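You operate a simulated robot arm through the tools that you are given. There is no shell and no other tool.

The job below is to be done with a simulated robot arm. You get a single attempt, and the scene is never put back.

TASK
Let the washing water out and stand both cups on the draining mat.
Fine: open the waste and wait till the sink is empty before you lift them out; then shut the waste again. Set down upright: cup.
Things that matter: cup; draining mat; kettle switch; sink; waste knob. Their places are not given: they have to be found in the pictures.

Only the result counts: the job must be done as asked and must still hold three seconds after the hand-in. Knocking over, shifting, dropping, spilling or breaking anything else fails it.

THE ROBOT
A 7-joint arm with a two-finger parallel gripper, fixed in place. Base frame: the origin is on the floor under the middle of its stand, x ahead of it, y to its left, z up; the work surface is at about z = 0.9. Units: m, rad, N and s.
It reaches about 1.524 m from its shoulder. Its first joint turns from -2.601 to 2.601 rad. Payload 3.5 kg.
Tool frame: the origin (TCP) lies between the finger pads and is the grasp point; the fingertips stand 0.023 m ahead of it; z points along the fingers, y is the line along which they close. Largest opening 0.094 m; finger width 0.038, thickness 0.01; the body of the gripper, 0.054 by 0.096 m, starts 0.039 m behind the TCP.
Orientation is that of the tool frame in the base frame, as a unit quaternion [w, x, y, z]. With the fingers straight down and closing along the base's y, the tool's x points along the base's -x, its y along +y and its z along -z.

THE INTERFACE
- The arm moves only by the tool arm_command. Its argument "motion" is a list of rows, each a list of 7 numbers: the shift along the tool's x, y, z in m, then the turn, a rotation vector about the tool's x, y, z in rad, then the gripper command, from -1 (fully open) to 1 (shut), values between in proportion. In form: [[x, y, z, ax, ay, az, claw], ...]. A call has 1 to 20 rows; each row is the pose to reach, as a shift and turn from the pose commanded when the call began, along the tool's axes at that moment. Rows are played at 5 a second. More than 0.05 m and 0.15 rad between two rows, or a gripper value outside its range, and nothing of the call is played. A pose out of reach is approached as far as the arm can. The call stops where the force on the tool passes 40 N (or 10 N more than at its start, if that is more) or the arm is blocked; 0.2 s more then pass. Each finger travels about 0.153 m/s and halts on what it meets, pressing with about 43 N; the grip force reading is that of the motor and also rises with nothing between the fingers. The clock runs only during rows and for 0.2 s after the last one: add rows that repeat a pose to give the fingers time. The reply holds the time, the measured pose of the TCP, the force on the tool along the base axes, the opening and the grip force, in the units named above and with some noise, with the torque about the TCP (base axes, N m) and any sound that the robot's microphone picked up, and new pictures: "views" is both (left out), scene, wrist or none.
- Cameras (640 x 400 px; columns grow to the right, rows downward): "scene" is fixed at [0.0514, 0.6497, 1.4636]; the picture's right is [0.51, -0.86, 0.00], its down [-0.61, -0.36, -0.71] and it looks along [0.61, 0.36, -0.70] (base axes); focal length 244 px, centre (320, 200). "wrist" rides on the gripper at [0.086, 0.016, -0.075] in the tool frame; the picture's right is [-0.18, 0.98, 0.00], its down [-0.58, -0.11, -0.81] and it looks along [-0.79, -0.15, 0.59] (tool axes); focal length 243 px, centre (320, 200).
- probe_pixels(camera, pixels): for up to 12 pixels [column, row] of the newest picture of that camera ("zoom" is the newest enlarged one), the place [x, y, z] in the base frame of the surface seen there, good to about 0.002 m. The clock stands still meanwhile.
- enlarge(camera, box): a new picture of the part [left, top, right, bottom] of that camera's present view, enlarged. The clock stands still meanwhile.
- hand_in(): hands the job in; it is judged then, once.

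Open the gripper and draw the arm clear of the work before you hand the job in, unless the task says otherwise.

The tools are called after ">>>" by a JSON object that holds its "api" and its "payload". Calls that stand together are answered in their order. arm_command: Moves the arm, as the interface text tells. Its arguments: {"type":"object","properties":{"motion":{"type":"array","items":{"type":"array","items":{"type":"number"}}},"views":{"type":"string","enum":["both","scene","wrist","none"]}},"required":["motion"]} The other tools are called the same way: probe_pixels (camera, pixels) gives the place of the surface under pixels of a picture; enlarge (camera, box) takes an enlarged picture of a part of a camera's view; hand_in () hands the job in.

At the start:

```text
time_s: 0.0
tcp_pos: [0.8806, 0.6566, 1.1734]
orientation: [0.0, 0.0, 1.0, -0.001]
ft_force: [0.8, 0.3, -0.2]
ft_torque: [0.01, 0.0, 0.02]
opening: 0.0939
grasp_force: 0.0
```

scene: 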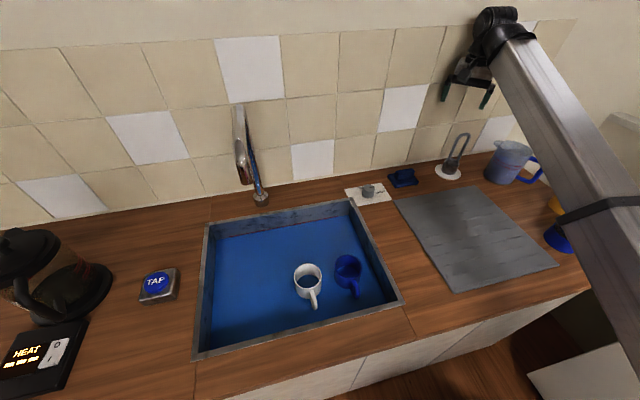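
wrist: 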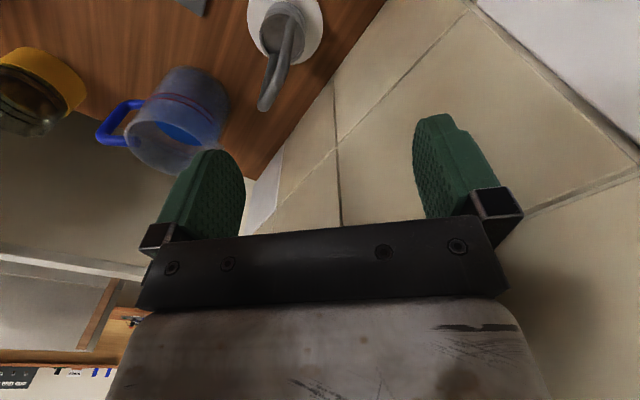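

The scene shows the sink (about 300,270) with a white cup (308,280) and a blue cup (348,275), a small knob on a white plate (368,191), a TAP button (157,283), and a grey mat (475,235). I'll enlarge these to see details.

>>> {"api": "enlarge", "payload": {"camera": "scene", "box": [330, 130, 490, 230]}}

>>> {"api": "enlarge", "payload": {"camera": "scene", "box": [190, 190, 410, 360]}}

>>> {"api": "enlarge", "payload": {"camera": "scene", "box": [0, 220, 200, 400]}}

>>> {"api": "probe_pixels", "payload": {"camera": "scene", "pixels": [[368, 191], [350, 191], [385, 195], [403, 177], [308, 290], [348, 275], [240, 270], [205, 230], [350, 200], [400, 302], [195, 357], [475, 235]]}}

```text
4.00 times, centred on (410, 180) of scene
```

zoom: 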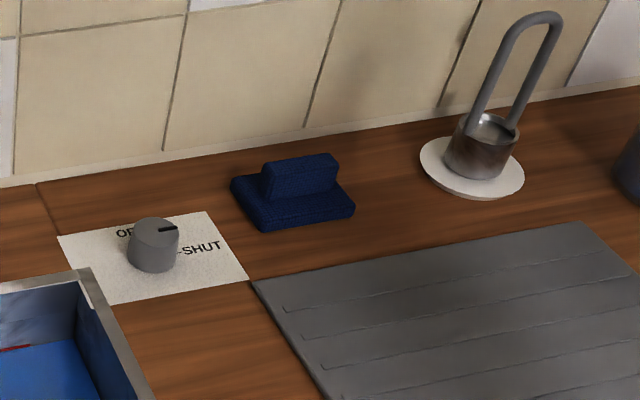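

```text
2.35 times, centred on (300, 275) of scene
```

zoom: 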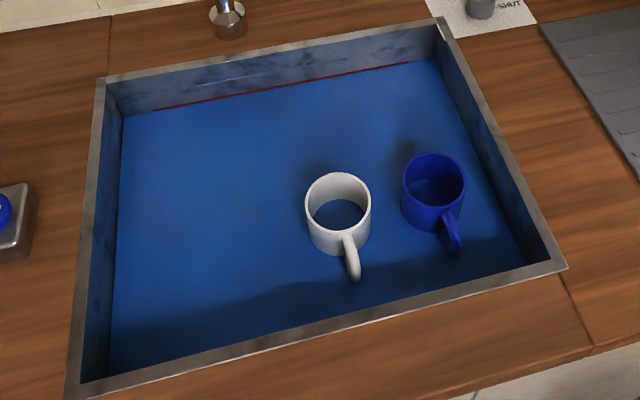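

```text
2.22 times, centred on (100, 310) of scene
```

zoom: 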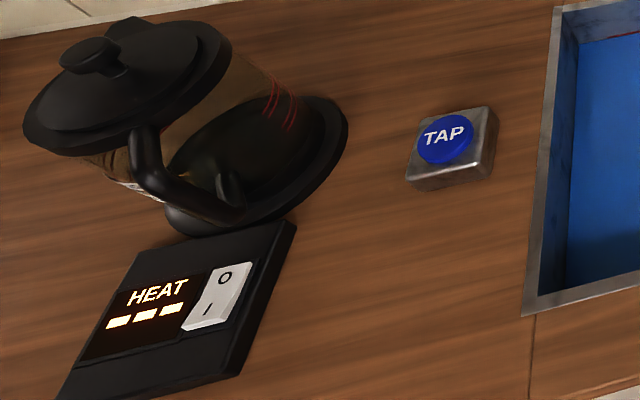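

```text
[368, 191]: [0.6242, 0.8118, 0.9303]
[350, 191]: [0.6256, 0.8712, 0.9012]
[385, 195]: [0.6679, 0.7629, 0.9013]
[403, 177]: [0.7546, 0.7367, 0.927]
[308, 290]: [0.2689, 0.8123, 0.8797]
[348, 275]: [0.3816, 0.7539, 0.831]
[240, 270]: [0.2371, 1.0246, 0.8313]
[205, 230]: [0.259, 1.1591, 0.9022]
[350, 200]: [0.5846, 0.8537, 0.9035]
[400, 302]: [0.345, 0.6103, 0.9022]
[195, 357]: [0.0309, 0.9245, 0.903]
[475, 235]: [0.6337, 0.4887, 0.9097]
```

The knob is at about (0.624, 0.812, 0.93), with labels OPEN and SHUT beside it. I'll zoom closer on the knob, the kettle, and the kettle switch to read the states.

>>> {"api": "enlarge", "payload": {"camera": "scene", "box": [340, 175, 396, 210]}}

>>> {"api": "enlarge", "payload": {"camera": "scene", "box": [0, 220, 120, 320]}}

>>> {"api": "enlarge", "payload": {"camera": "scene", "box": [0, 315, 100, 400]}}

>>> {"api": "enlarge", "payload": {"camera": "scene", "box": [420, 110, 640, 270]}}

```text
11.43 times, centred on (368, 192) of scene
```

zoom: 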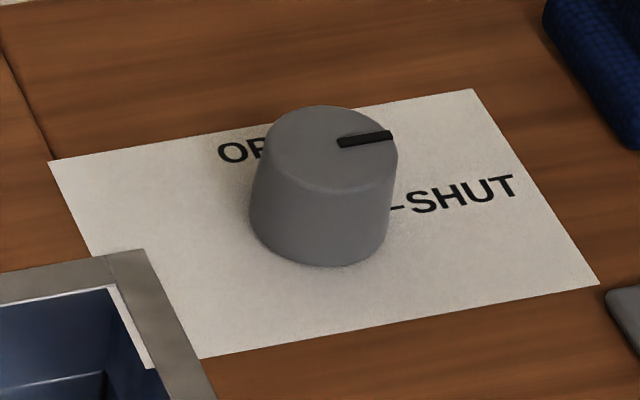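

```text
4.00 times, centred on (60, 270) of scene
```

zoom: 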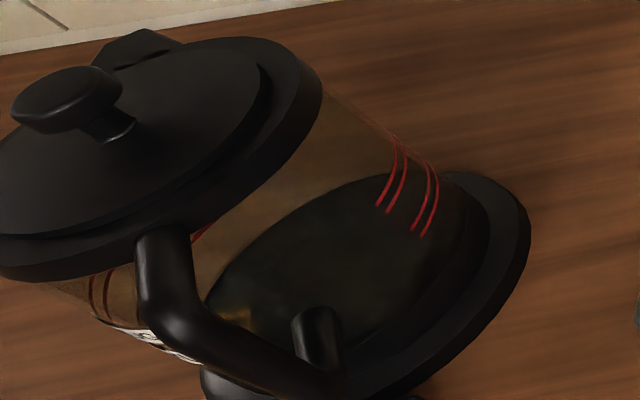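

```text
4.71 times, centred on (50, 358) of scene
```

zoom: 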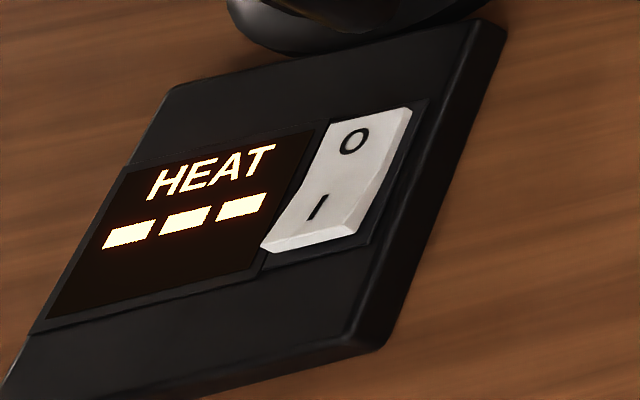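

```text
2.50 times, centred on (530, 190) of scene
```

zoom: 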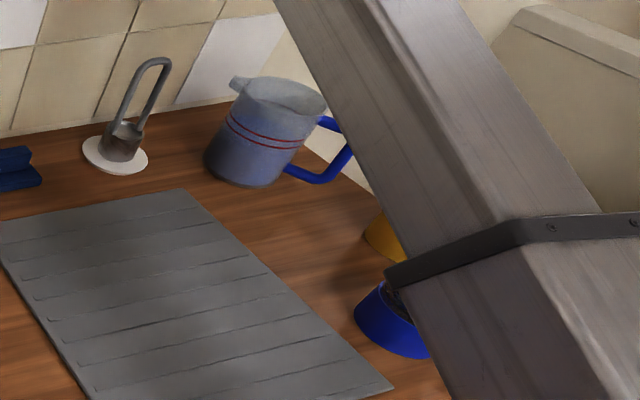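

The kettle's HEAT display is lit, the waste marker seems to point toward SHUT, and OPEN lies behind the knob. I'll zoom again on the knob and measure its centre, marker and label positions.

>>> {"api": "enlarge", "payload": {"camera": "scene", "box": [340, 175, 396, 210]}}

>>> {"api": "probe_pixels", "payload": {"camera": "zoom", "pixels": [[272, 150], [325, 110], [390, 150], [330, 190], [345, 142], [388, 135], [400, 208], [225, 155], [245, 148], [515, 185], [60, 160], [595, 280]]}}

```text
11.43 times, centred on (368, 192) of scene
```

zoom: 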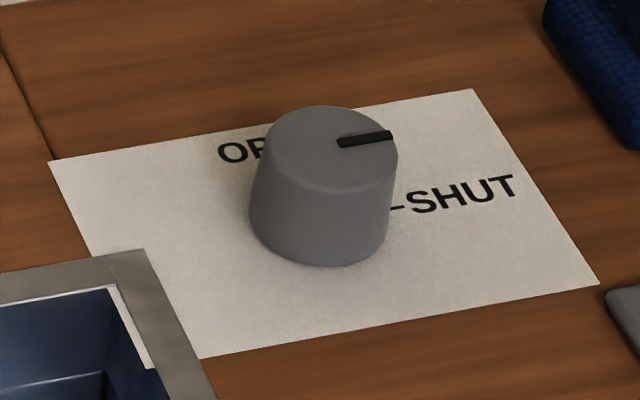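

```text
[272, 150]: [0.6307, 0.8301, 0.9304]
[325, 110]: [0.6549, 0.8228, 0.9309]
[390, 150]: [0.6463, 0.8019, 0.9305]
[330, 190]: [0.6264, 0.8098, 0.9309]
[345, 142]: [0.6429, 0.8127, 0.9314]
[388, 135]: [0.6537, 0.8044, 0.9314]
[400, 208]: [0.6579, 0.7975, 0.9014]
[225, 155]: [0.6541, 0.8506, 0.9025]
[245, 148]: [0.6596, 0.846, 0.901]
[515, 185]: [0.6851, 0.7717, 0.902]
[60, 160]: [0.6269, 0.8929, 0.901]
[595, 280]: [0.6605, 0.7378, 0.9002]
```

The knob centre is about (0.640, 0.816), its top at z≈0.931; the marker points along (0.011,-0.008), i.e. at SHUT, and OPEN is 90° counter-clockwise toward the wall. I'll check the wall clearance and cup geometry before moving.

>>> {"api": "probe_pixels", "payload": {"camera": "scene", "pixels": [[368, 165], [368, 175], [330, 170], [403, 160], [262, 195], [240, 110], [240, 170], [452, 165], [462, 138], [395, 190], [560, 262], [455, 292]]}}

>>> {"api": "enlarge", "payload": {"camera": "scene", "box": [280, 240, 380, 320]}}

>>> {"api": "probe_pixels", "payload": {"camera": "zoom", "pixels": [[90, 190], [175, 130], [262, 190], [175, 240], [175, 200], [220, 330], [350, 140], [430, 90], [520, 150], [440, 190], [430, 140], [490, 270]]}}

```text
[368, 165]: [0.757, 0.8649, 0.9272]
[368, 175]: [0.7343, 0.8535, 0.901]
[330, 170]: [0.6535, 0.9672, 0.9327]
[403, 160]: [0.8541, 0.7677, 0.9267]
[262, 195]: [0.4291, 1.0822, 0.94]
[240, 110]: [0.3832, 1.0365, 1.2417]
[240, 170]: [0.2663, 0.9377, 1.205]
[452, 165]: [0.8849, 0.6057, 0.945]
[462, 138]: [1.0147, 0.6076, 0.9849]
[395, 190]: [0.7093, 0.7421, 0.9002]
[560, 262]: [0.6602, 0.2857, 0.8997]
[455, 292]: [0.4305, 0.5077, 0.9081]
```

```text
5.00 times, centred on (330, 280) of scene
```

zoom: 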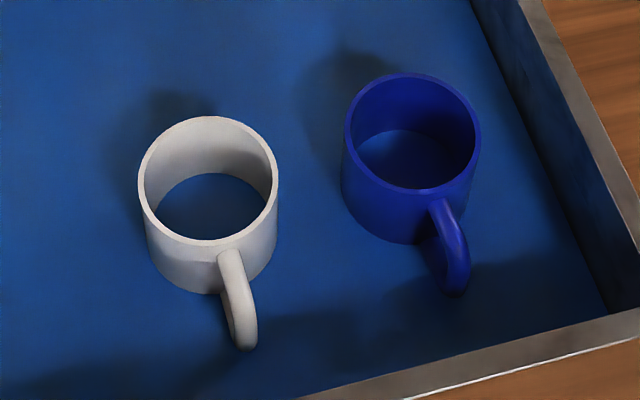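

```text
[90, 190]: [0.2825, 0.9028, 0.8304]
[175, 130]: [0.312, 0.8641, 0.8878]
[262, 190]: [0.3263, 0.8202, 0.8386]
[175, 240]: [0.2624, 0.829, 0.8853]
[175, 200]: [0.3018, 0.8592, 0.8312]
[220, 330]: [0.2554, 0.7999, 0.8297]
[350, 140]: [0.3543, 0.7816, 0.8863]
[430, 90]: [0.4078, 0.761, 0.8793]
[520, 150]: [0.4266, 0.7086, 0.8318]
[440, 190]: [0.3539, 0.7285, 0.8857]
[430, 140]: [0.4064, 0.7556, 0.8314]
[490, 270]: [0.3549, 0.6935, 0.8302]
```

The wall is 0.116 m behind the knob, so there is room. I move above the knob at z≈1.09 with the gripper half open, keeping the present orientation.

>>> {"api": "arm_command", "payload": {"motion": [[0.024, 0.016, 0.008, 0, 0, 0, -0.5], [0.048, 0.032, 0.017, 0, 0, 0, -0.5], [0.072, 0.048, 0.025, 0, 0, 0, -0.5], [0.096, 0.064, 0.033, 0, 0, 0, -0.5], [0.12, 0.08, 0.042, 0, 0, 0, -0.5], [0.144, 0.096, 0.05, 0, 0, 0, -0.5], [0.168, 0.112, 0.058, 0, 0, 0, -0.5], [0.192, 0.128, 0.067, 0, 0, 0, -0.5], [0.217, 0.144, 0.075, 0, 0, 0, -0.5], [0.2406, 0.1594, 0.0834, 0, 0, 0, -0.5], [0.2406, 0.1594, 0.0834, 0, 0, 0, -0.5]], "views": "both"}}

```text
time_s: 2.4
tcp_pos: [0.6377, 0.8142, 1.0897]
orientation: [0.0, 0.0, 1.0, 0.0]
ft_force: [-0.9, 0.1, 0.0]
ft_torque: [0.02, 0.01, 0.03]
opening: 0.0703
grasp_force: 0.1
```

scene: 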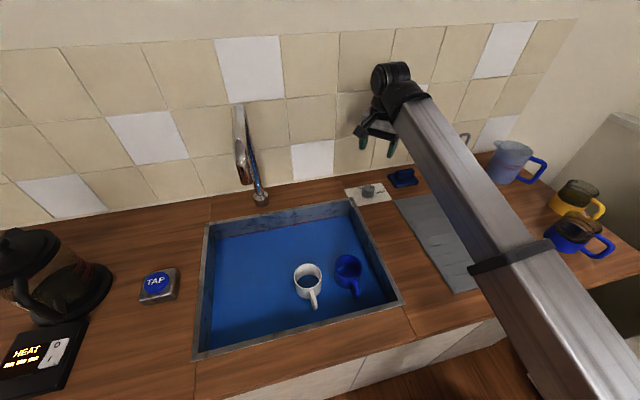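
wrist: 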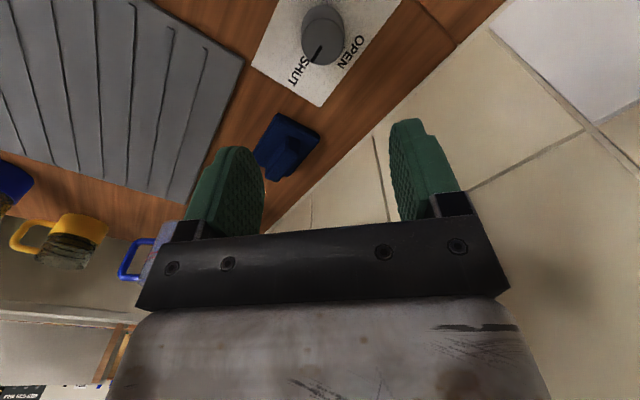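

The arm is above the knob; the wrist view shows the knob at (322,35) with marker pointing to SHUT (tick at about (313,62)) and OPEN at (350,55). I'll measure the knob from this view too.

>>> {"api": "enlarge", "payload": {"camera": "wrist", "box": [250, 0, 410, 100]}}

>>> {"api": "probe_pixels", "payload": {"camera": "wrist", "pixels": [[303, 20], [322, 8], [342, 20], [322, 35], [304, 40], [342, 40], [315, 57], [322, 45], [355, 42], [303, 75]]}}

```text
4.00 times, centred on (330, 50) of wrist
```

zoom: 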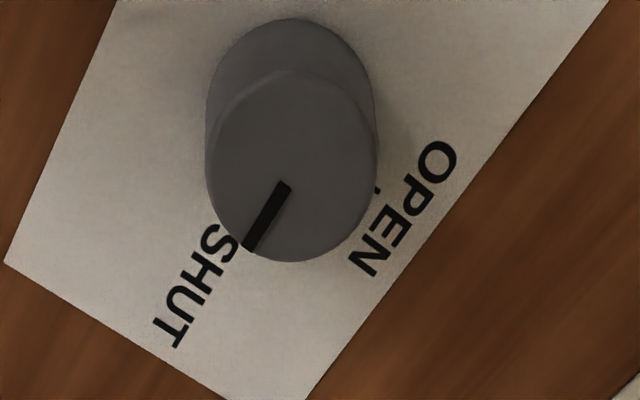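

```text
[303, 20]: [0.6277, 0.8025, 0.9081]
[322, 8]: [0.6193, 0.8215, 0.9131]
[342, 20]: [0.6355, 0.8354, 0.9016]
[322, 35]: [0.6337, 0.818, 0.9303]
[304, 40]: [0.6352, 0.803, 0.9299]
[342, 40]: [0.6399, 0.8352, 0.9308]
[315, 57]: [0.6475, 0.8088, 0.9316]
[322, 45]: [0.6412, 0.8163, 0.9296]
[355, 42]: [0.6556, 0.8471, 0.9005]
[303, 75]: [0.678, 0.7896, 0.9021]
```

The knob top centre is about (0.639, 0.817). I descend until the fingertips straddle it (TCP z≈0.932), without closing yet.

>>> {"api": "arm_command", "payload": {"motion": [[0, 0.001, 0.03, 0, 0, 0, -0.5], [0, 0.001, 0.06, 0, 0, 0, -0.5], [0, 0.001, 0.09, 0, 0, 0, -0.5], [0, 0.001, 0.115, 0, 0, 0, -0.5], [0, 0.001, 0.135, 0, 0, 0, -0.5], [0, 0.001, 0.15, 0, 0, 0, -0.5], [0, 0.001, 0.158, 0, 0, 0, -0.5], [0, 0.001, 0.158, 0, 0, 0, -0.5]], "views": "both"}}

```text
time_s: 4.2
tcp_pos: [0.6401, 0.8149, 0.9313]
orientation: [0.0, 0.0, 1.0, 0.001]
ft_force: [0.2, -0.7, -0.9]
ft_torque: [-0.01, 0.01, -0.02]
opening: 0.0706
grasp_force: 0.0
```

scene: 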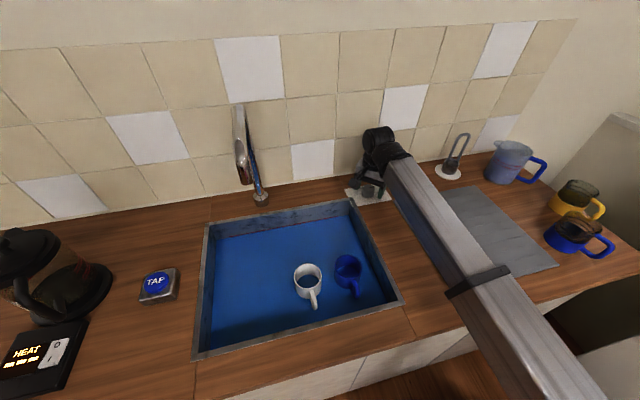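
wrist: 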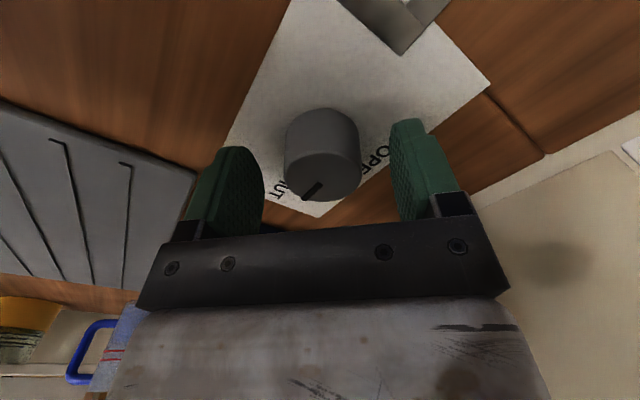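

The knob sits between the fingers, roughly centred (322,155 in the wrist view). I close on it and hold.

>>> {"api": "arm_command", "payload": {"motion": [[0, 0, 0, 0, 0, 0, 0.3], [0, 0, 0, 0, 0, 0, 1], [0, 0, 0, 0, 0, 0, 1]], "views": "wrist"}}

```text
time_s: 5.0
tcp_pos: [0.6392, 0.817, 0.9321]
orientation: [0.0, 0.0, 1.0, 0.001]
ft_force: [0.2, 11.7, -0.3]
ft_torque: [0.36, -0.08, 0.02]
opening: 0.0389
grasp_force: 45.1
```

wrist: 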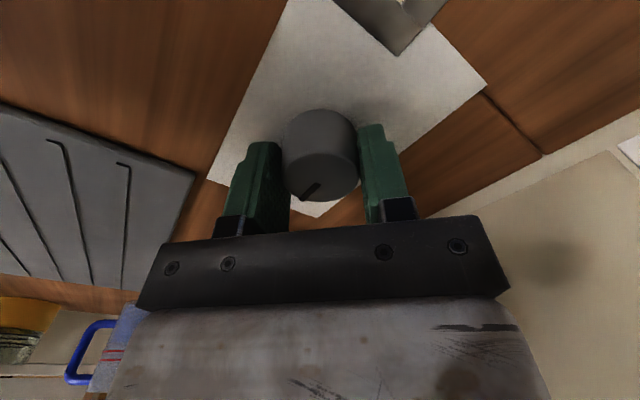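

The knob is gripped (opening 0.039, grip 45 N). I shift 1.5 mm along +y to relieve the side load and turn counter-clockwise seen from above (negative about tool z), half way first.

>>> {"api": "arm_command", "payload": {"motion": [[0, 0.001, 0, 0, 0, 0, 1], [0, 0.0015, 0, 0, 0, -0.13, 1], [0, 0.0015, 0, 0, 0, -0.26, 1], [0, 0.0015, 0, 0, 0, -0.39, 1], [0, 0.0015, 0, 0, 0, -0.52, 1], [0, 0.0015, 0, 0, 0, -0.65, 1], [0, 0.0015, 0, 0, 0, -0.785, 1]], "views": "both"}}

```text
time_s: 6.6
tcp_pos: [0.6405, 0.8164, 0.9302]
orientation: [0.0, -0.382, 0.924, -0.001]
ft_force: [0.1, -17.6, -10.4]
ft_torque: [-0.06, -0.61, 0.0]
opening: 0.0389
grasp_force: 45.3
```

scene: 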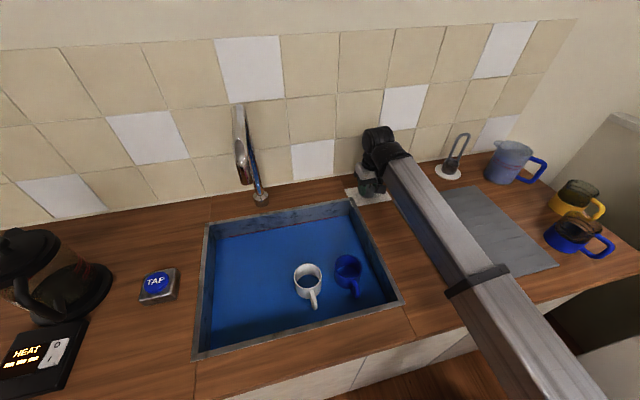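
wrist: 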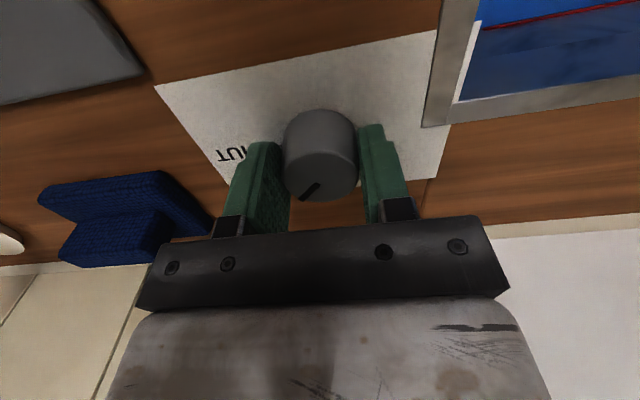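

The knob turned with the gripper by 45°; the marker stays fixed relative to the fingers. I relieve the small side load (−17.6 N in y) and turn the remaining 45°.

>>> {"api": "arm_command", "payload": {"motion": [[0.001, -0.001, 0.001, 0, 0, 0, 1], [0.001, -0.001, 0.001, 0, 0, -0.13, 1], [0.001, -0.001, 0.001, 0, 0, -0.26, 1], [0.001, -0.001, 0.001, 0, 0, -0.39, 1], [0.001, -0.001, 0.001, 0, 0, -0.52, 1], [0.001, -0.001, 0.001, 0, 0, -0.65, 1], [0.001, -0.001, 0.001, 0, 0, -0.76, 1]], "views": "both"}}

```text
time_s: 8.2
tcp_pos: [0.6399, 0.8153, 0.9315]
orientation: [0.001, -0.699, 0.715, 0.0]
ft_force: [8.2, -19.9, 12.8]
ft_torque: [-0.32, 0.08, 0.01]
opening: 0.0389
grasp_force: 45.2
```

scene: 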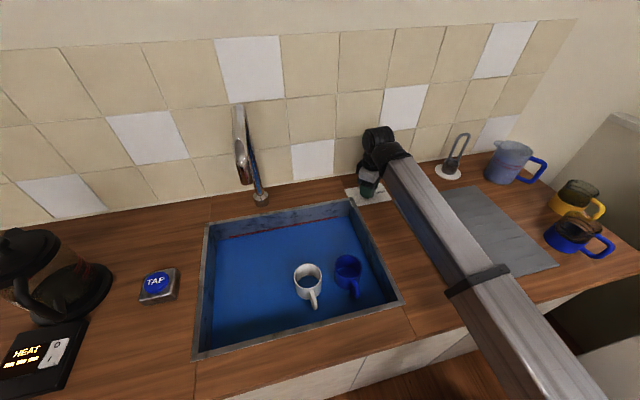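
wrist: 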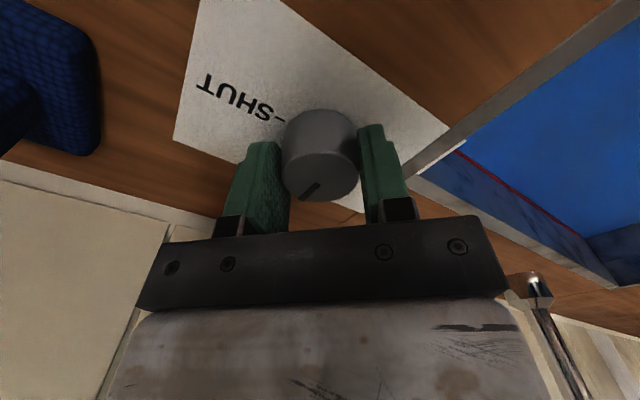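

The marker has turned with the grip and the red line on the back wall of the sink is now more exposed (pixel 290,225), so water is going down. I open the fingers and lift off the knob.

>>> {"api": "arm_command", "payload": {"motion": [[0, 0, 0, 0, 0, 0, -0.3], [0, 0, 0, 0, 0, 0, -0.5], [0, 0, 0, 0, 0, 0, -0.5], [0, 0, -0.03, 0, 0, 0, -0.5], [0, 0, -0.06, 0, 0, 0, -0.5], [0, 0, -0.1, 0, 0, 0, -0.5], [0, 0, -0.14, 0, 0, 0, -0.5], [0, 0, -0.16, 0, 0, 0, -0.5]], "views": "both"}}

```text
time_s: 10.0
tcp_pos: [0.641, 0.8154, 1.0945]
orientation: [0.001, -0.698, 0.716, -0.001]
ft_force: [0.0, -0.1, 0.1]
ft_torque: [-0.01, 0.0, -0.01]
opening: 0.0705
grasp_force: 0.0
```

scene: 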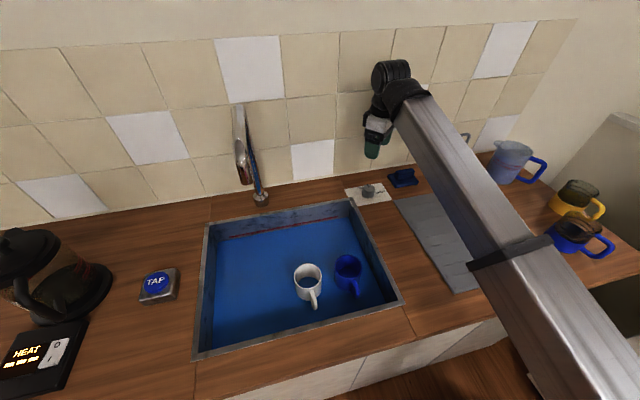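
wrist: 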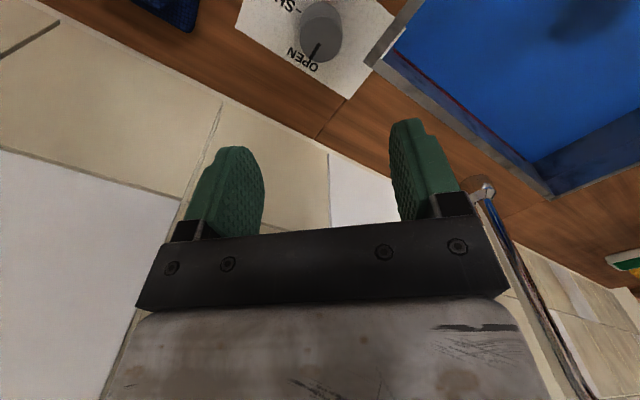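

The marker now points at the OPEN label. I measure the water level and look at the kettle again.

>>> {"api": "probe_pixels", "payload": {"camera": "scene", "pixels": [[240, 270], [250, 310], [290, 250], [310, 283], [350, 268]]}}

>>> {"api": "enlarge", "payload": {"camera": "scene", "box": [0, 220, 130, 400]}}

>>> {"api": "enlarge", "payload": {"camera": "scene", "box": [190, 190, 410, 360]}}

```text
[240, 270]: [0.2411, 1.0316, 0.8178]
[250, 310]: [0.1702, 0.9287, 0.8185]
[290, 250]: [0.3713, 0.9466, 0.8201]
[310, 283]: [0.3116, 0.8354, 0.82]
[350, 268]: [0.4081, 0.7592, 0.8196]
```

```text
2.22 times, centred on (65, 310) of scene
```

zoom: 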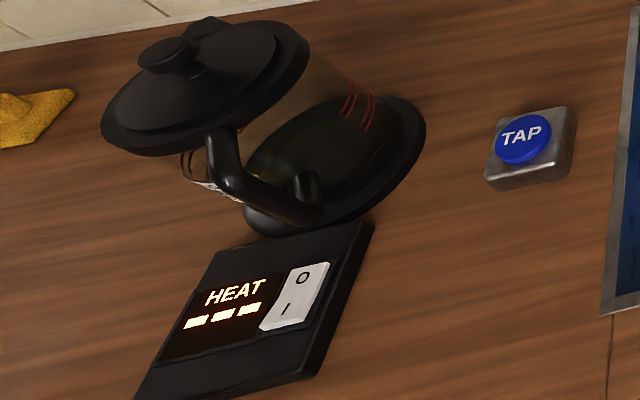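

```text
2.35 times, centred on (300, 275) of scene
```

zoom: 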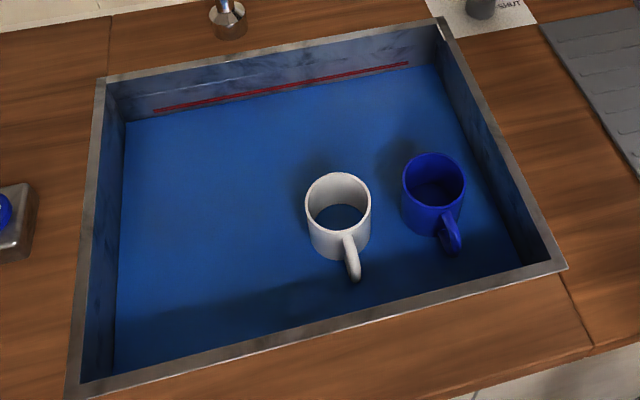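

The water is down to z≈0.819 and falling; the cups' rims are still at ~0.888. The faucet spout hangs over the sink, so I measure its geometry while nothing moves.

>>> {"api": "enlarge", "payload": {"camera": "scene", "box": [200, 90, 300, 215]}}

>>> {"api": "probe_pixels", "payload": {"camera": "scene", "pixels": [[239, 106], [239, 120], [240, 140], [241, 155], [243, 165], [244, 175], [247, 182], [255, 180], [250, 150], [260, 200], [57, 245], [57, 345]]}}

```text
3.20 times, centred on (250, 152) of scene
```

zoom: 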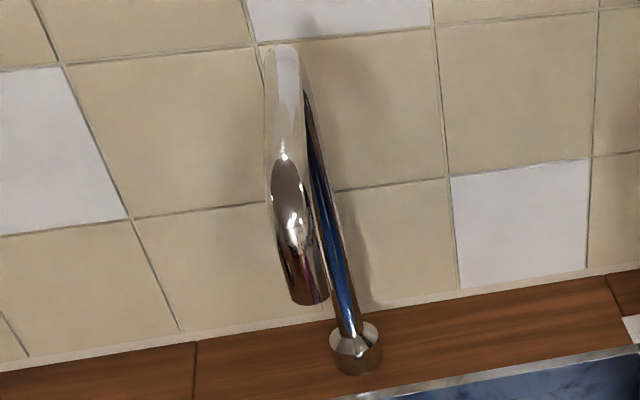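

```text
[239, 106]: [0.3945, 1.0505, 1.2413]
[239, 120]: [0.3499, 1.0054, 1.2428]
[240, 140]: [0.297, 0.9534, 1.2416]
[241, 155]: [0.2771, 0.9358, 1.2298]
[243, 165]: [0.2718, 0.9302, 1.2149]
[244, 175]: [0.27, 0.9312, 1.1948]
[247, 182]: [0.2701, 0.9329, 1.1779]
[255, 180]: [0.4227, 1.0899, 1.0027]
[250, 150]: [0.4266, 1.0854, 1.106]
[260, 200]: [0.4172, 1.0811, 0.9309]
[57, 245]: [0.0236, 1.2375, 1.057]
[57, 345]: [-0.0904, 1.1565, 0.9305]
```

The spout tip is at (0.272, 0.935), z 1.175–1.24, so I must keep the wrist on the robot side of it. While the sink drains I move above the cups at a safe distance (TCP about (0.33,0.79,1.05), closing line along the counter).

>>> {"api": "arm_command", "payload": {"motion": [[0.0035, 0.031, 0.004, 0, 0, 0.076, -0.5], [0.007, 0.062, 0.008, 0, 0, 0.152, -0.5], [0.0105, 0.093, 0.012, 0, 0, 0.228, -0.5], [0.014, 0.124, 0.016, 0, 0, 0.304, -0.5], [0.0175, 0.155, 0.02, 0, 0, 0.38, -0.5], [0.021, 0.185, 0.024, 0, 0, 0.456, -0.7], [0.0245, 0.216, 0.028, 0, 0, 0.532, -0.9], [0.028, 0.247, 0.032, 0, 0, 0.608, -1], [0.0315, 0.278, 0.036, 0, 0, 0.684, -1], [0.035, 0.309, 0.04, 0, 0, 0.76, -1], [0.035, 0.309, 0.04, 0, 0, 0.76, -1], [0.035, 0.309, 0.04, 0, 0, 0.76, -1], [0.035, 0.309, 0.04, 0, 0, 0.76, -1]], "views": "both"}}

```text
time_s: 12.8
tcp_pos: [0.329, 0.7893, 1.0525]
orientation: [-0.001, -0.381, 0.924, 0.0]
ft_force: [0.3, -0.5, 0.4]
ft_torque: [0.03, -0.02, -0.01]
opening: 0.094
grasp_force: 0.1
```

scene: 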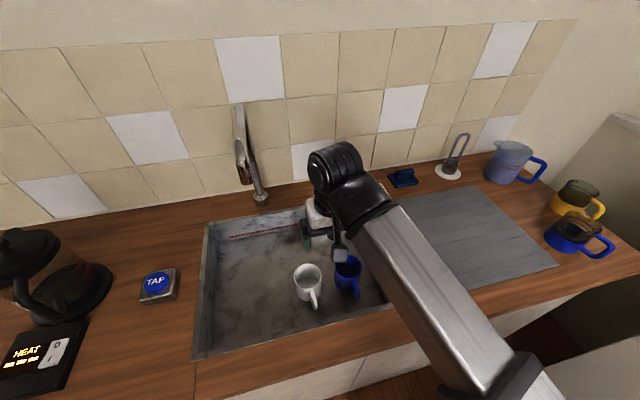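
wrist: 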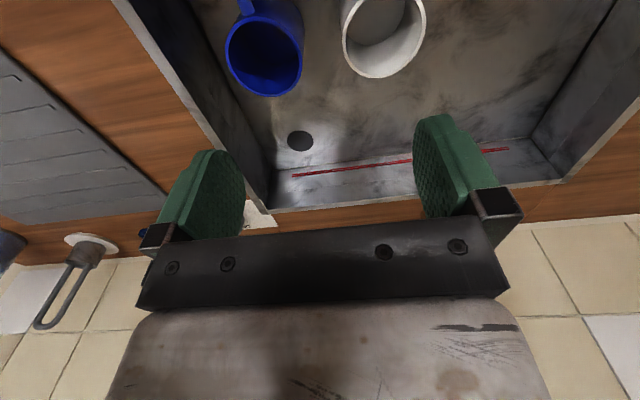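

The sink now looks empty: grey floor and the waste hole at (300,140) in the wrist view. I check the floor level, the waste, and the kettle display, which may have changed.

>>> {"api": "probe_pixels", "payload": {"camera": "scene", "pixels": [[240, 270], [250, 310], [270, 250], [290, 310], [230, 330]]}}

>>> {"api": "enlarge", "payload": {"camera": "scene", "box": [0, 220, 130, 400]}}

>>> {"api": "enlarge", "payload": {"camera": "wrist", "box": [200, 0, 480, 190]}}

>>> {"api": "enlarge", "payload": {"camera": "scene", "box": [190, 190, 410, 360]}}

```text
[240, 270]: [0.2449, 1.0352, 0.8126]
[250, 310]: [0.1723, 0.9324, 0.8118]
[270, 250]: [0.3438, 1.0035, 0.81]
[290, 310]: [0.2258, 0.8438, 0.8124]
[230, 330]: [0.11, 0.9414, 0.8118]
```

```text
2.22 times, centred on (65, 310) of scene
```

zoom: 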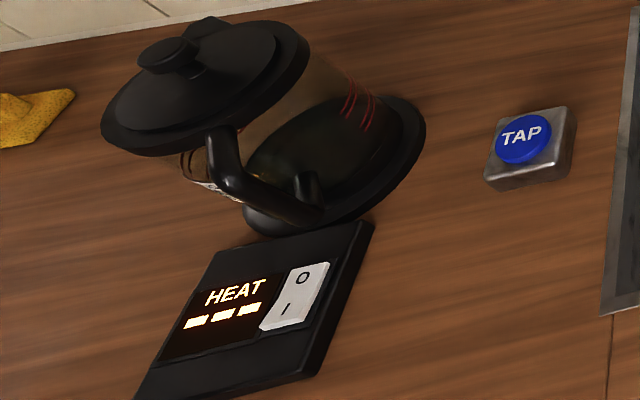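

```text
2.11 times, centred on (340, 95) of wrist
```

zoom: 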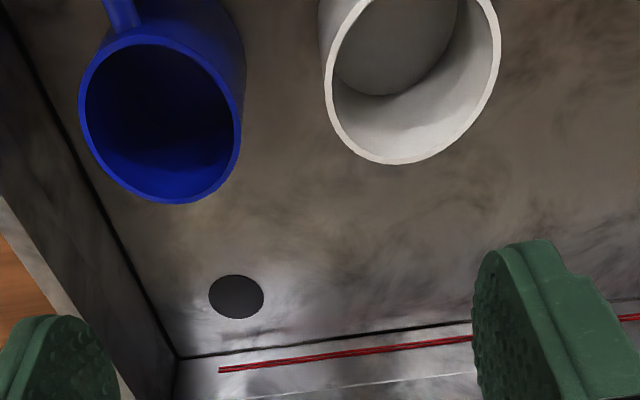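

```text
2.35 times, centred on (300, 275) of scene
```

zoom: 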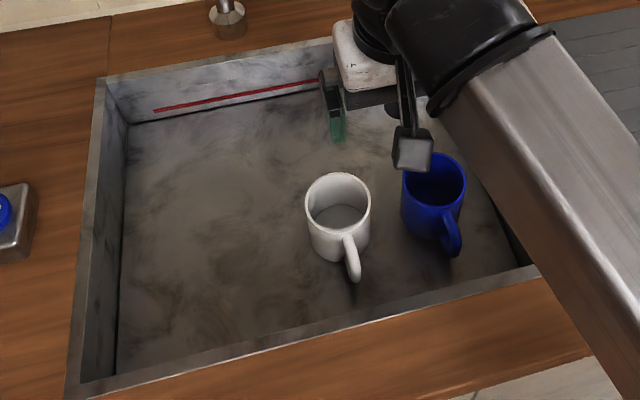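

The floor reads z≈0.811 and is dry, the cups are empty inside, and the kettle display is unchanged. Next I measure both cups' rims and handles precisely in an enlarged scene view.

>>> {"api": "enlarge", "payload": {"camera": "scene", "box": [280, 240, 380, 320]}}

>>> {"api": "probe_pixels", "payload": {"camera": "zoom", "pixels": [[142, 180], [207, 119], [274, 180], [180, 238], [235, 235], [207, 200], [228, 260], [245, 345], [232, 300], [155, 260], [270, 240], [200, 240]]}}

>>> {"api": "probe_pixels", "payload": {"camera": "wrist", "pixels": [[345, 30], [375, 75], [422, 30], [352, 55], [412, 58], [400, 20], [228, 55], [264, 95], [302, 55], [265, 17], [240, 85], [292, 85]]}}

```text
5.00 times, centred on (330, 280) of scene
```

zoom: 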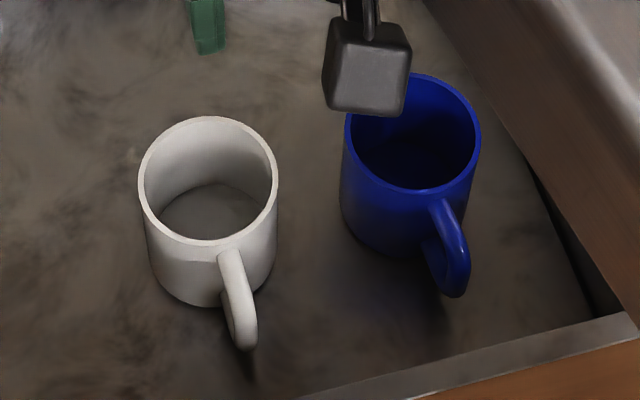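

```text
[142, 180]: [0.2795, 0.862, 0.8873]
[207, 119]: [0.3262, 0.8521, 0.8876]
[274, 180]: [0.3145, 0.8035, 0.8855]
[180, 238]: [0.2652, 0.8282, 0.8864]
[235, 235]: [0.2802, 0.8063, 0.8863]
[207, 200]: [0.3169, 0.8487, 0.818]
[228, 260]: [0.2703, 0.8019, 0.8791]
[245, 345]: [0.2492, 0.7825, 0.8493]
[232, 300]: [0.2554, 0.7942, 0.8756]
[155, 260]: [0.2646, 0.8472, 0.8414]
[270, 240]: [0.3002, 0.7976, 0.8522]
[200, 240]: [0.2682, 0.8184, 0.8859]
```

```text
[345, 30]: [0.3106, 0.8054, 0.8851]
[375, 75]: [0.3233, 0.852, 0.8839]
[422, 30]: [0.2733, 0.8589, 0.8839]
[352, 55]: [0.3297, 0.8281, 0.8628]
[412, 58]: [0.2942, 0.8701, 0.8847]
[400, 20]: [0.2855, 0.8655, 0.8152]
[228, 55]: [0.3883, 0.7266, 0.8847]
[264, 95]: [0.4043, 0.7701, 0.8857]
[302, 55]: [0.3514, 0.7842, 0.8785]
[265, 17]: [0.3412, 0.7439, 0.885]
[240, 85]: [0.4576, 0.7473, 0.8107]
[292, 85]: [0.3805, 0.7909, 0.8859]
```

White cup: centre ≈(0.297,0.835), rim radius ≈0.035, handle toward about −133°; blue cup centre ≈(0.3745,0.7565). Before descending near the spout I probe the arm's own wrist and forearm shape, and the blue handle.

>>> {"api": "probe_pixels", "payload": {"camera": "scene", "pixels": [[312, 170], [335, 150], [358, 155], [350, 200], [318, 215], [385, 210], [400, 270], [450, 350], [430, 250], [340, 255]]}}

>>> {"api": "probe_pixels", "payload": {"camera": "zoom", "pixels": [[440, 205], [455, 240], [455, 292], [462, 270], [350, 150], [415, 188], [478, 140], [470, 120], [445, 85], [385, 185], [460, 175]]}}

>>> {"api": "enlarge", "payload": {"camera": "scene", "box": [480, 120, 640, 280]}}

>>> {"api": "enlarge", "payload": {"camera": "scene", "box": [220, 90, 440, 270]}}

```text
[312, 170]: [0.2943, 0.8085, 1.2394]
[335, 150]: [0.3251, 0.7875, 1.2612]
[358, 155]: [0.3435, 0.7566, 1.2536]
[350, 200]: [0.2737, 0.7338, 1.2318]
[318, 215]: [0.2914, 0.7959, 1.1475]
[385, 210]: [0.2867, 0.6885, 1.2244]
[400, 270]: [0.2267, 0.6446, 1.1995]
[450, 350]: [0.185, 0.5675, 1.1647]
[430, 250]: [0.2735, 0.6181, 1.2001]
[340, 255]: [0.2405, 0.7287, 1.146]
```

```text
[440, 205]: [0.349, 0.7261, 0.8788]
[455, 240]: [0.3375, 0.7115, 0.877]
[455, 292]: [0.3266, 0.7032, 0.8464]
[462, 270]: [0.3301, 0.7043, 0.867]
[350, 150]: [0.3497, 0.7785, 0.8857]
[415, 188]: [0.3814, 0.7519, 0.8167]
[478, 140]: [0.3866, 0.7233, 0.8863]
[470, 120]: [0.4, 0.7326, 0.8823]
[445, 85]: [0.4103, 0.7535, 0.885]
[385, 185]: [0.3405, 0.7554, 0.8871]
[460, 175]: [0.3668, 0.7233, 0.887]
```

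```text
2.50 times, centred on (560, 200) of scene
```

zoom: 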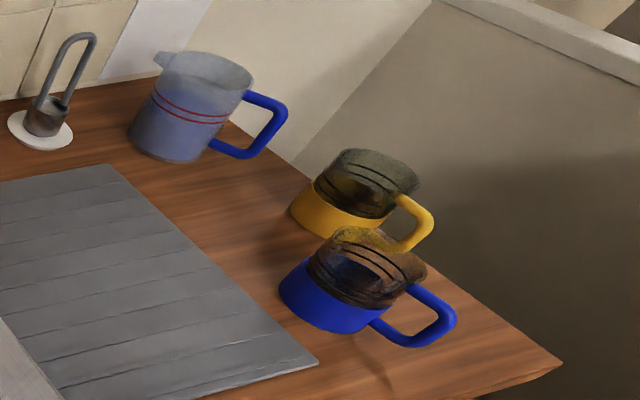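

```text
2.22 times, centred on (330, 180) of scene
```

zoom: 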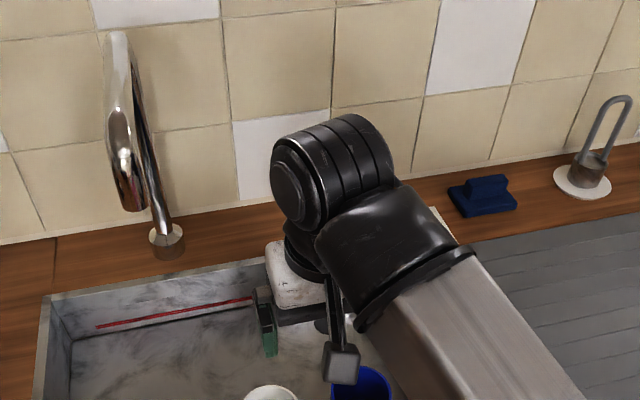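

Both cups have handles pointing to about −131°, toward the robot, so closing along the counter line suits both. Wrist top is ~0.21 m above the TCP, so I first lower to z≈0.95 here (fingertips above the rims) to pass beneath the spout height, then check the forearm's clearance.

>>> {"api": "arm_command", "payload": {"motion": [[0, 0, 0.025, 0, 0, 0, -1], [0, 0, 0.05, 0, 0, 0, -1], [0, 0, 0.075, 0, 0, 0, -1], [0, 0, 0.1, 0, 0, 0, -1], [0, 0, 0.1, 0, 0, 0, -1]], "views": "both"}}

```text
time_s: 14.0
tcp_pos: [0.3297, 0.7874, 0.9522]
orientation: [0.0, -0.383, 0.924, 0.0]
ft_force: [-0.2, -0.5, -0.3]
ft_torque: [0.0, 0.01, 0.01]
opening: 0.094
grasp_force: 0.1
```

scene: 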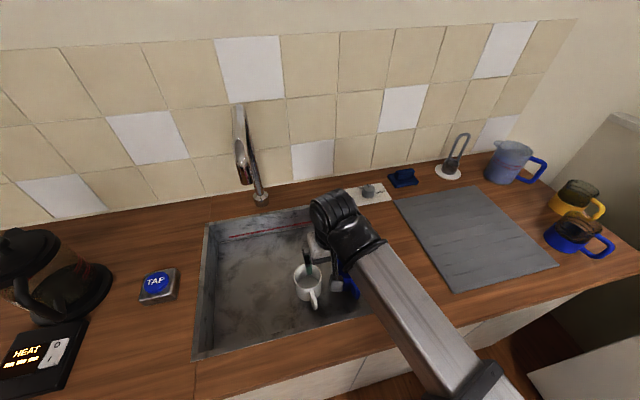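
wrist: 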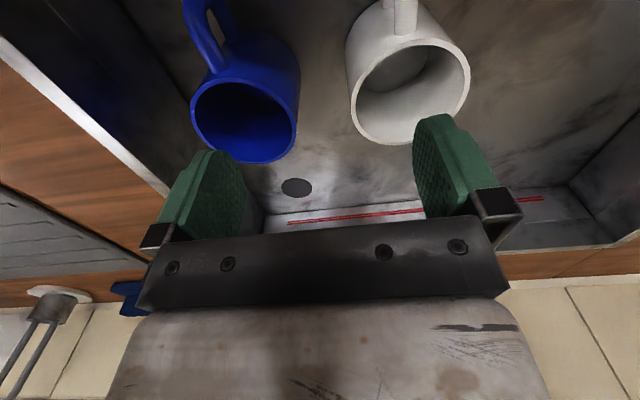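

>>> {"api": "probe_pixels", "payload": {"camera": "scene", "pixels": [[330, 200], [350, 240], [380, 255], [400, 290], [430, 320], [440, 350], [470, 370], [400, 325], [370, 285], [420, 370], [425, 385], [340, 345]]}}

>>> {"api": "enlarge", "payload": {"camera": "scene", "box": [290, 180, 540, 400]}}

```text
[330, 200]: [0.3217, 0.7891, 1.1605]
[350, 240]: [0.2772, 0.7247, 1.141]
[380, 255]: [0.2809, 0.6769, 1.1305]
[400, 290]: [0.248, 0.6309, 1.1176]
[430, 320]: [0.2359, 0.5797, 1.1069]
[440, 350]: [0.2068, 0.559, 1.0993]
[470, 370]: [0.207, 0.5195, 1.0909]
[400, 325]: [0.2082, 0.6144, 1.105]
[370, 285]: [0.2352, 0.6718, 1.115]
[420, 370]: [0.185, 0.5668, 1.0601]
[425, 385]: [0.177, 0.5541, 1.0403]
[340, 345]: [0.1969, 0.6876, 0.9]
```

```text
1.82 times, centred on (415, 290) of scene
```

zoom: 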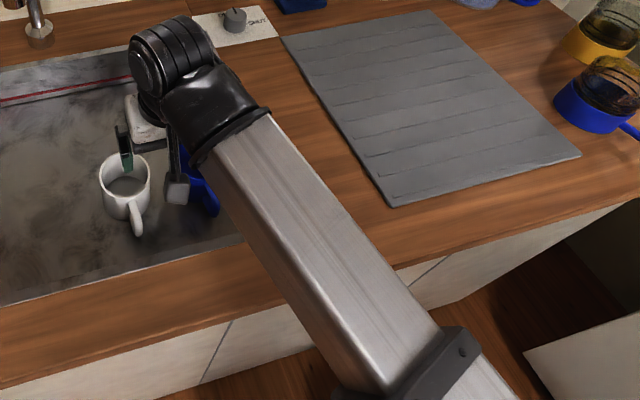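

The forearm top is at ~1.13 over the sink front and slopes gently; it should stay ~5 cm above the counter when I descend. I move sideways over the white cup at this height and look again.

>>> {"api": "arm_command", "payload": {"motion": [[-0.002, 0.014, 0, 0, 0, -0.01, -1], [-0.004, 0.028, 0, 0, 0, -0.02, -1], [-0.006, 0.042, 0, 0, 0, -0.03, -1], [-0.0083, 0.0552, 0, 0, 0, -0.03, -1], [-0.0083, 0.0552, 0, 0, 0, -0.03, -1]], "views": "both"}}

```text
time_s: 15.2
tcp_pos: [0.2951, 0.8353, 0.9526]
orientation: [0.0, -0.397, 0.918, 0.0]
ft_force: [-0.3, 1.0, -0.4]
ft_torque: [-0.01, 0.01, 0.01]
opening: 0.094
grasp_force: 0.0
```

scene: 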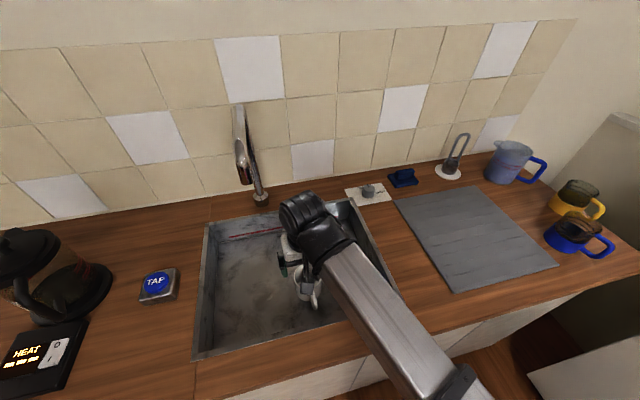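
wrist: 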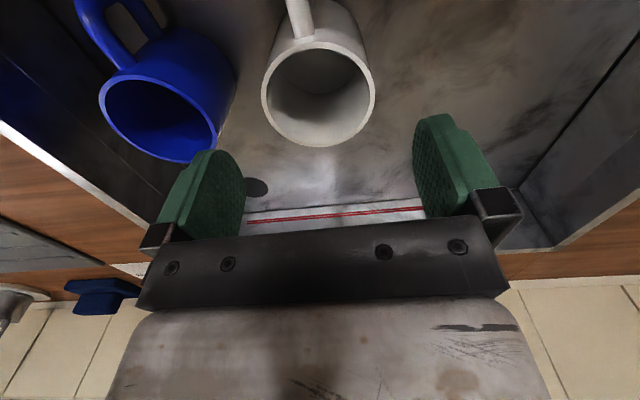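

The white rim spans columns 263–376 and rows 42–147, which matches a cup centred under the TCP. I descend to TCP z≈0.857 with the fingers fully open.

>>> {"api": "arm_command", "payload": {"motion": [[0, 0, 0.02, 0, 0, 0, -1], [0, 0, 0.04, 0, 0, 0, -1], [0, 0, 0.058, 0, 0, 0, -1], [0, 0, 0.074, 0, 0, 0, -1], [0, 0, 0.086, 0, 0, 0, -1], [0, 0, 0.094, 0, 0, 0, -1], [0, 0, 0.094, 0, 0, 0, -1]], "views": "both"}}

```text
time_s: 16.8
tcp_pos: [0.2968, 0.8354, 0.8553]
orientation: [0.0, -0.396, 0.918, 0.0]
ft_force: [0.6, -0.5, 0.2]
ft_torque: [0.03, -0.01, -0.02]
opening: 0.0941
grasp_force: 0.0
```

scene: 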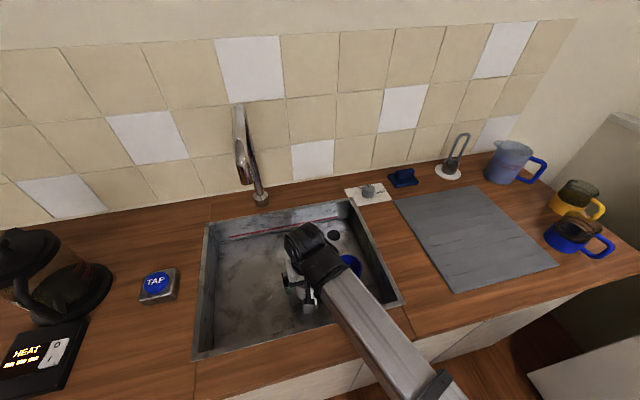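
wrist: 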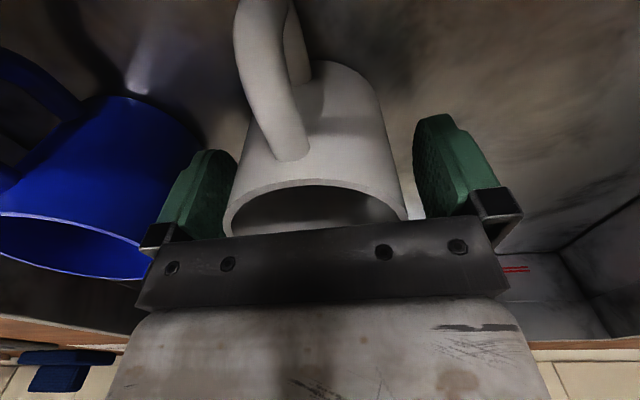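

The cup sits between the fingers with the handle clear on the camera side. I close on it.

>>> {"api": "arm_command", "payload": {"motion": [[0, 0, 0, 0, 0, 0, -0.7], [0, 0, 0, 0, 0, 0, -0.5], [0, 0, 0, 0, 0, 0, 0], [0, 0, 0, 0, 0, 0, 0.3], [0, 0, 0, 0, 0, 0, 0.3]], "views": "wrist"}}

```text
time_s: 18.0
tcp_pos: [0.2965, 0.8367, 0.8565]
orientation: [0.0, -0.396, 0.918, 0.0]
ft_force: [0.5, -1.2, 0.4]
ft_torque: [0.02, 0.03, 0.05]
opening: 0.07
grasp_force: 43.4
```

wrist: 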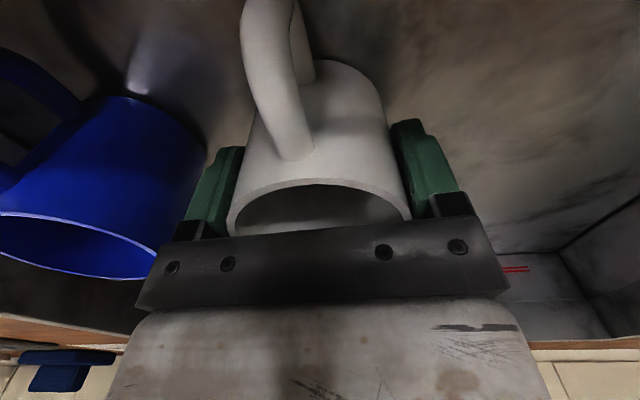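

Gripped at 0.070 m with 43 N. I lift straight up, and once the base is near rim height also draw toward the robot to keep the wrist away from the spout.

>>> {"api": "arm_command", "payload": {"motion": [[0, 0, -0.01, 0, 0, 0, 0.3], [0, 0, -0.025, 0, 0, 0, 0.3], [0, 0, -0.045, 0, 0, 0, 0.3], [0, 0, -0.065, 0, 0, 0, 0.3], [0.005, 0, -0.085, 0, 0, 0, 0.3], [0.02, 0, -0.105, 0, 0, 0, 0.3], [0.035, 0, -0.125, 0, 0, 0, 0.3], [0.045, 0, -0.14, 0, 0, 0, 0.3], [0.045, 0, -0.14, 0, 0, 0, 0.3]], "views": "both"}}

```text
time_s: 20.0
tcp_pos: [0.2647, 0.8039, 0.998]
orientation: [-0.001, -0.397, 0.918, 0.0]
ft_force: [0.1, 0.1, -1.9]
ft_torque: [0.03, -0.02, -0.02]
opening: 0.0702
grasp_force: 42.6
```

scene: 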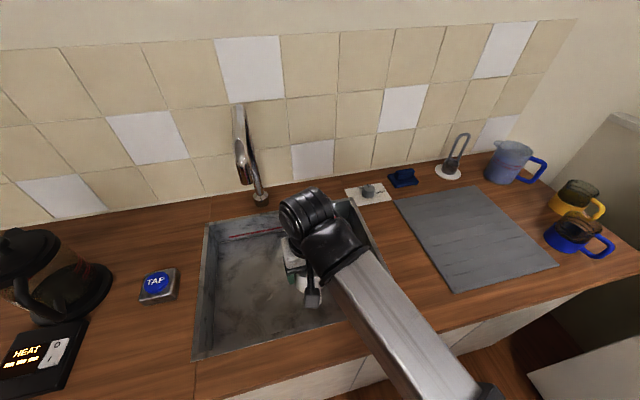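
wrist: 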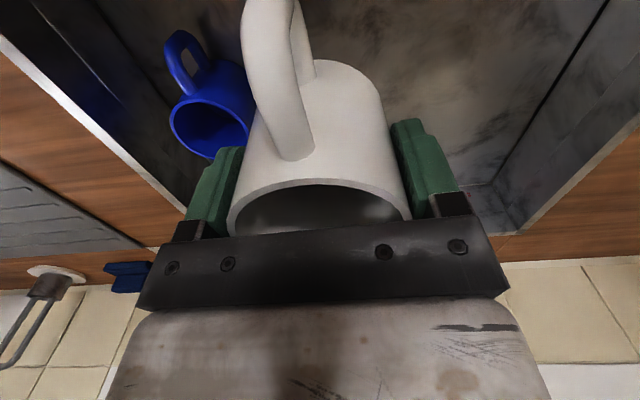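

The white cup is lifted cleanly and upright. I measure the mat's corners and surface to choose the set-down spots.

>>> {"api": "probe_pixels", "payload": {"camera": "scene", "pixels": [[398, 200], [481, 188], [556, 264], [457, 290], [440, 220], [460, 250], [480, 220], [500, 250], [450, 235], [475, 265], [420, 205], [520, 262]]}}

>>> {"api": "enlarge", "payload": {"camera": "scene", "box": [380, 170, 580, 300]}}

```text
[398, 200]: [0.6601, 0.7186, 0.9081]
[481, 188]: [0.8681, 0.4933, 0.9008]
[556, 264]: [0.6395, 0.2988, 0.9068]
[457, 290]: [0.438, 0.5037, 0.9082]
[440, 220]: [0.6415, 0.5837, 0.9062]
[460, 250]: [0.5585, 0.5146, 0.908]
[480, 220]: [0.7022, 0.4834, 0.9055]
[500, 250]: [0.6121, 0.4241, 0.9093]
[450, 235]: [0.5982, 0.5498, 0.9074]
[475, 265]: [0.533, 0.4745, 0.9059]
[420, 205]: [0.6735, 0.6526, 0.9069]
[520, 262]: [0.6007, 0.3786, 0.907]
```

```text
3.08 times, centred on (480, 235) of scene
```

zoom: 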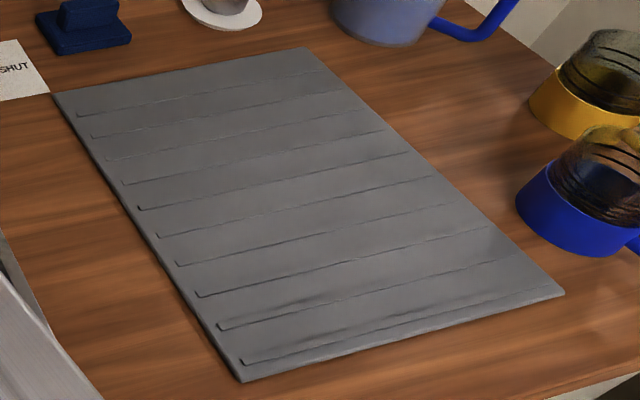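

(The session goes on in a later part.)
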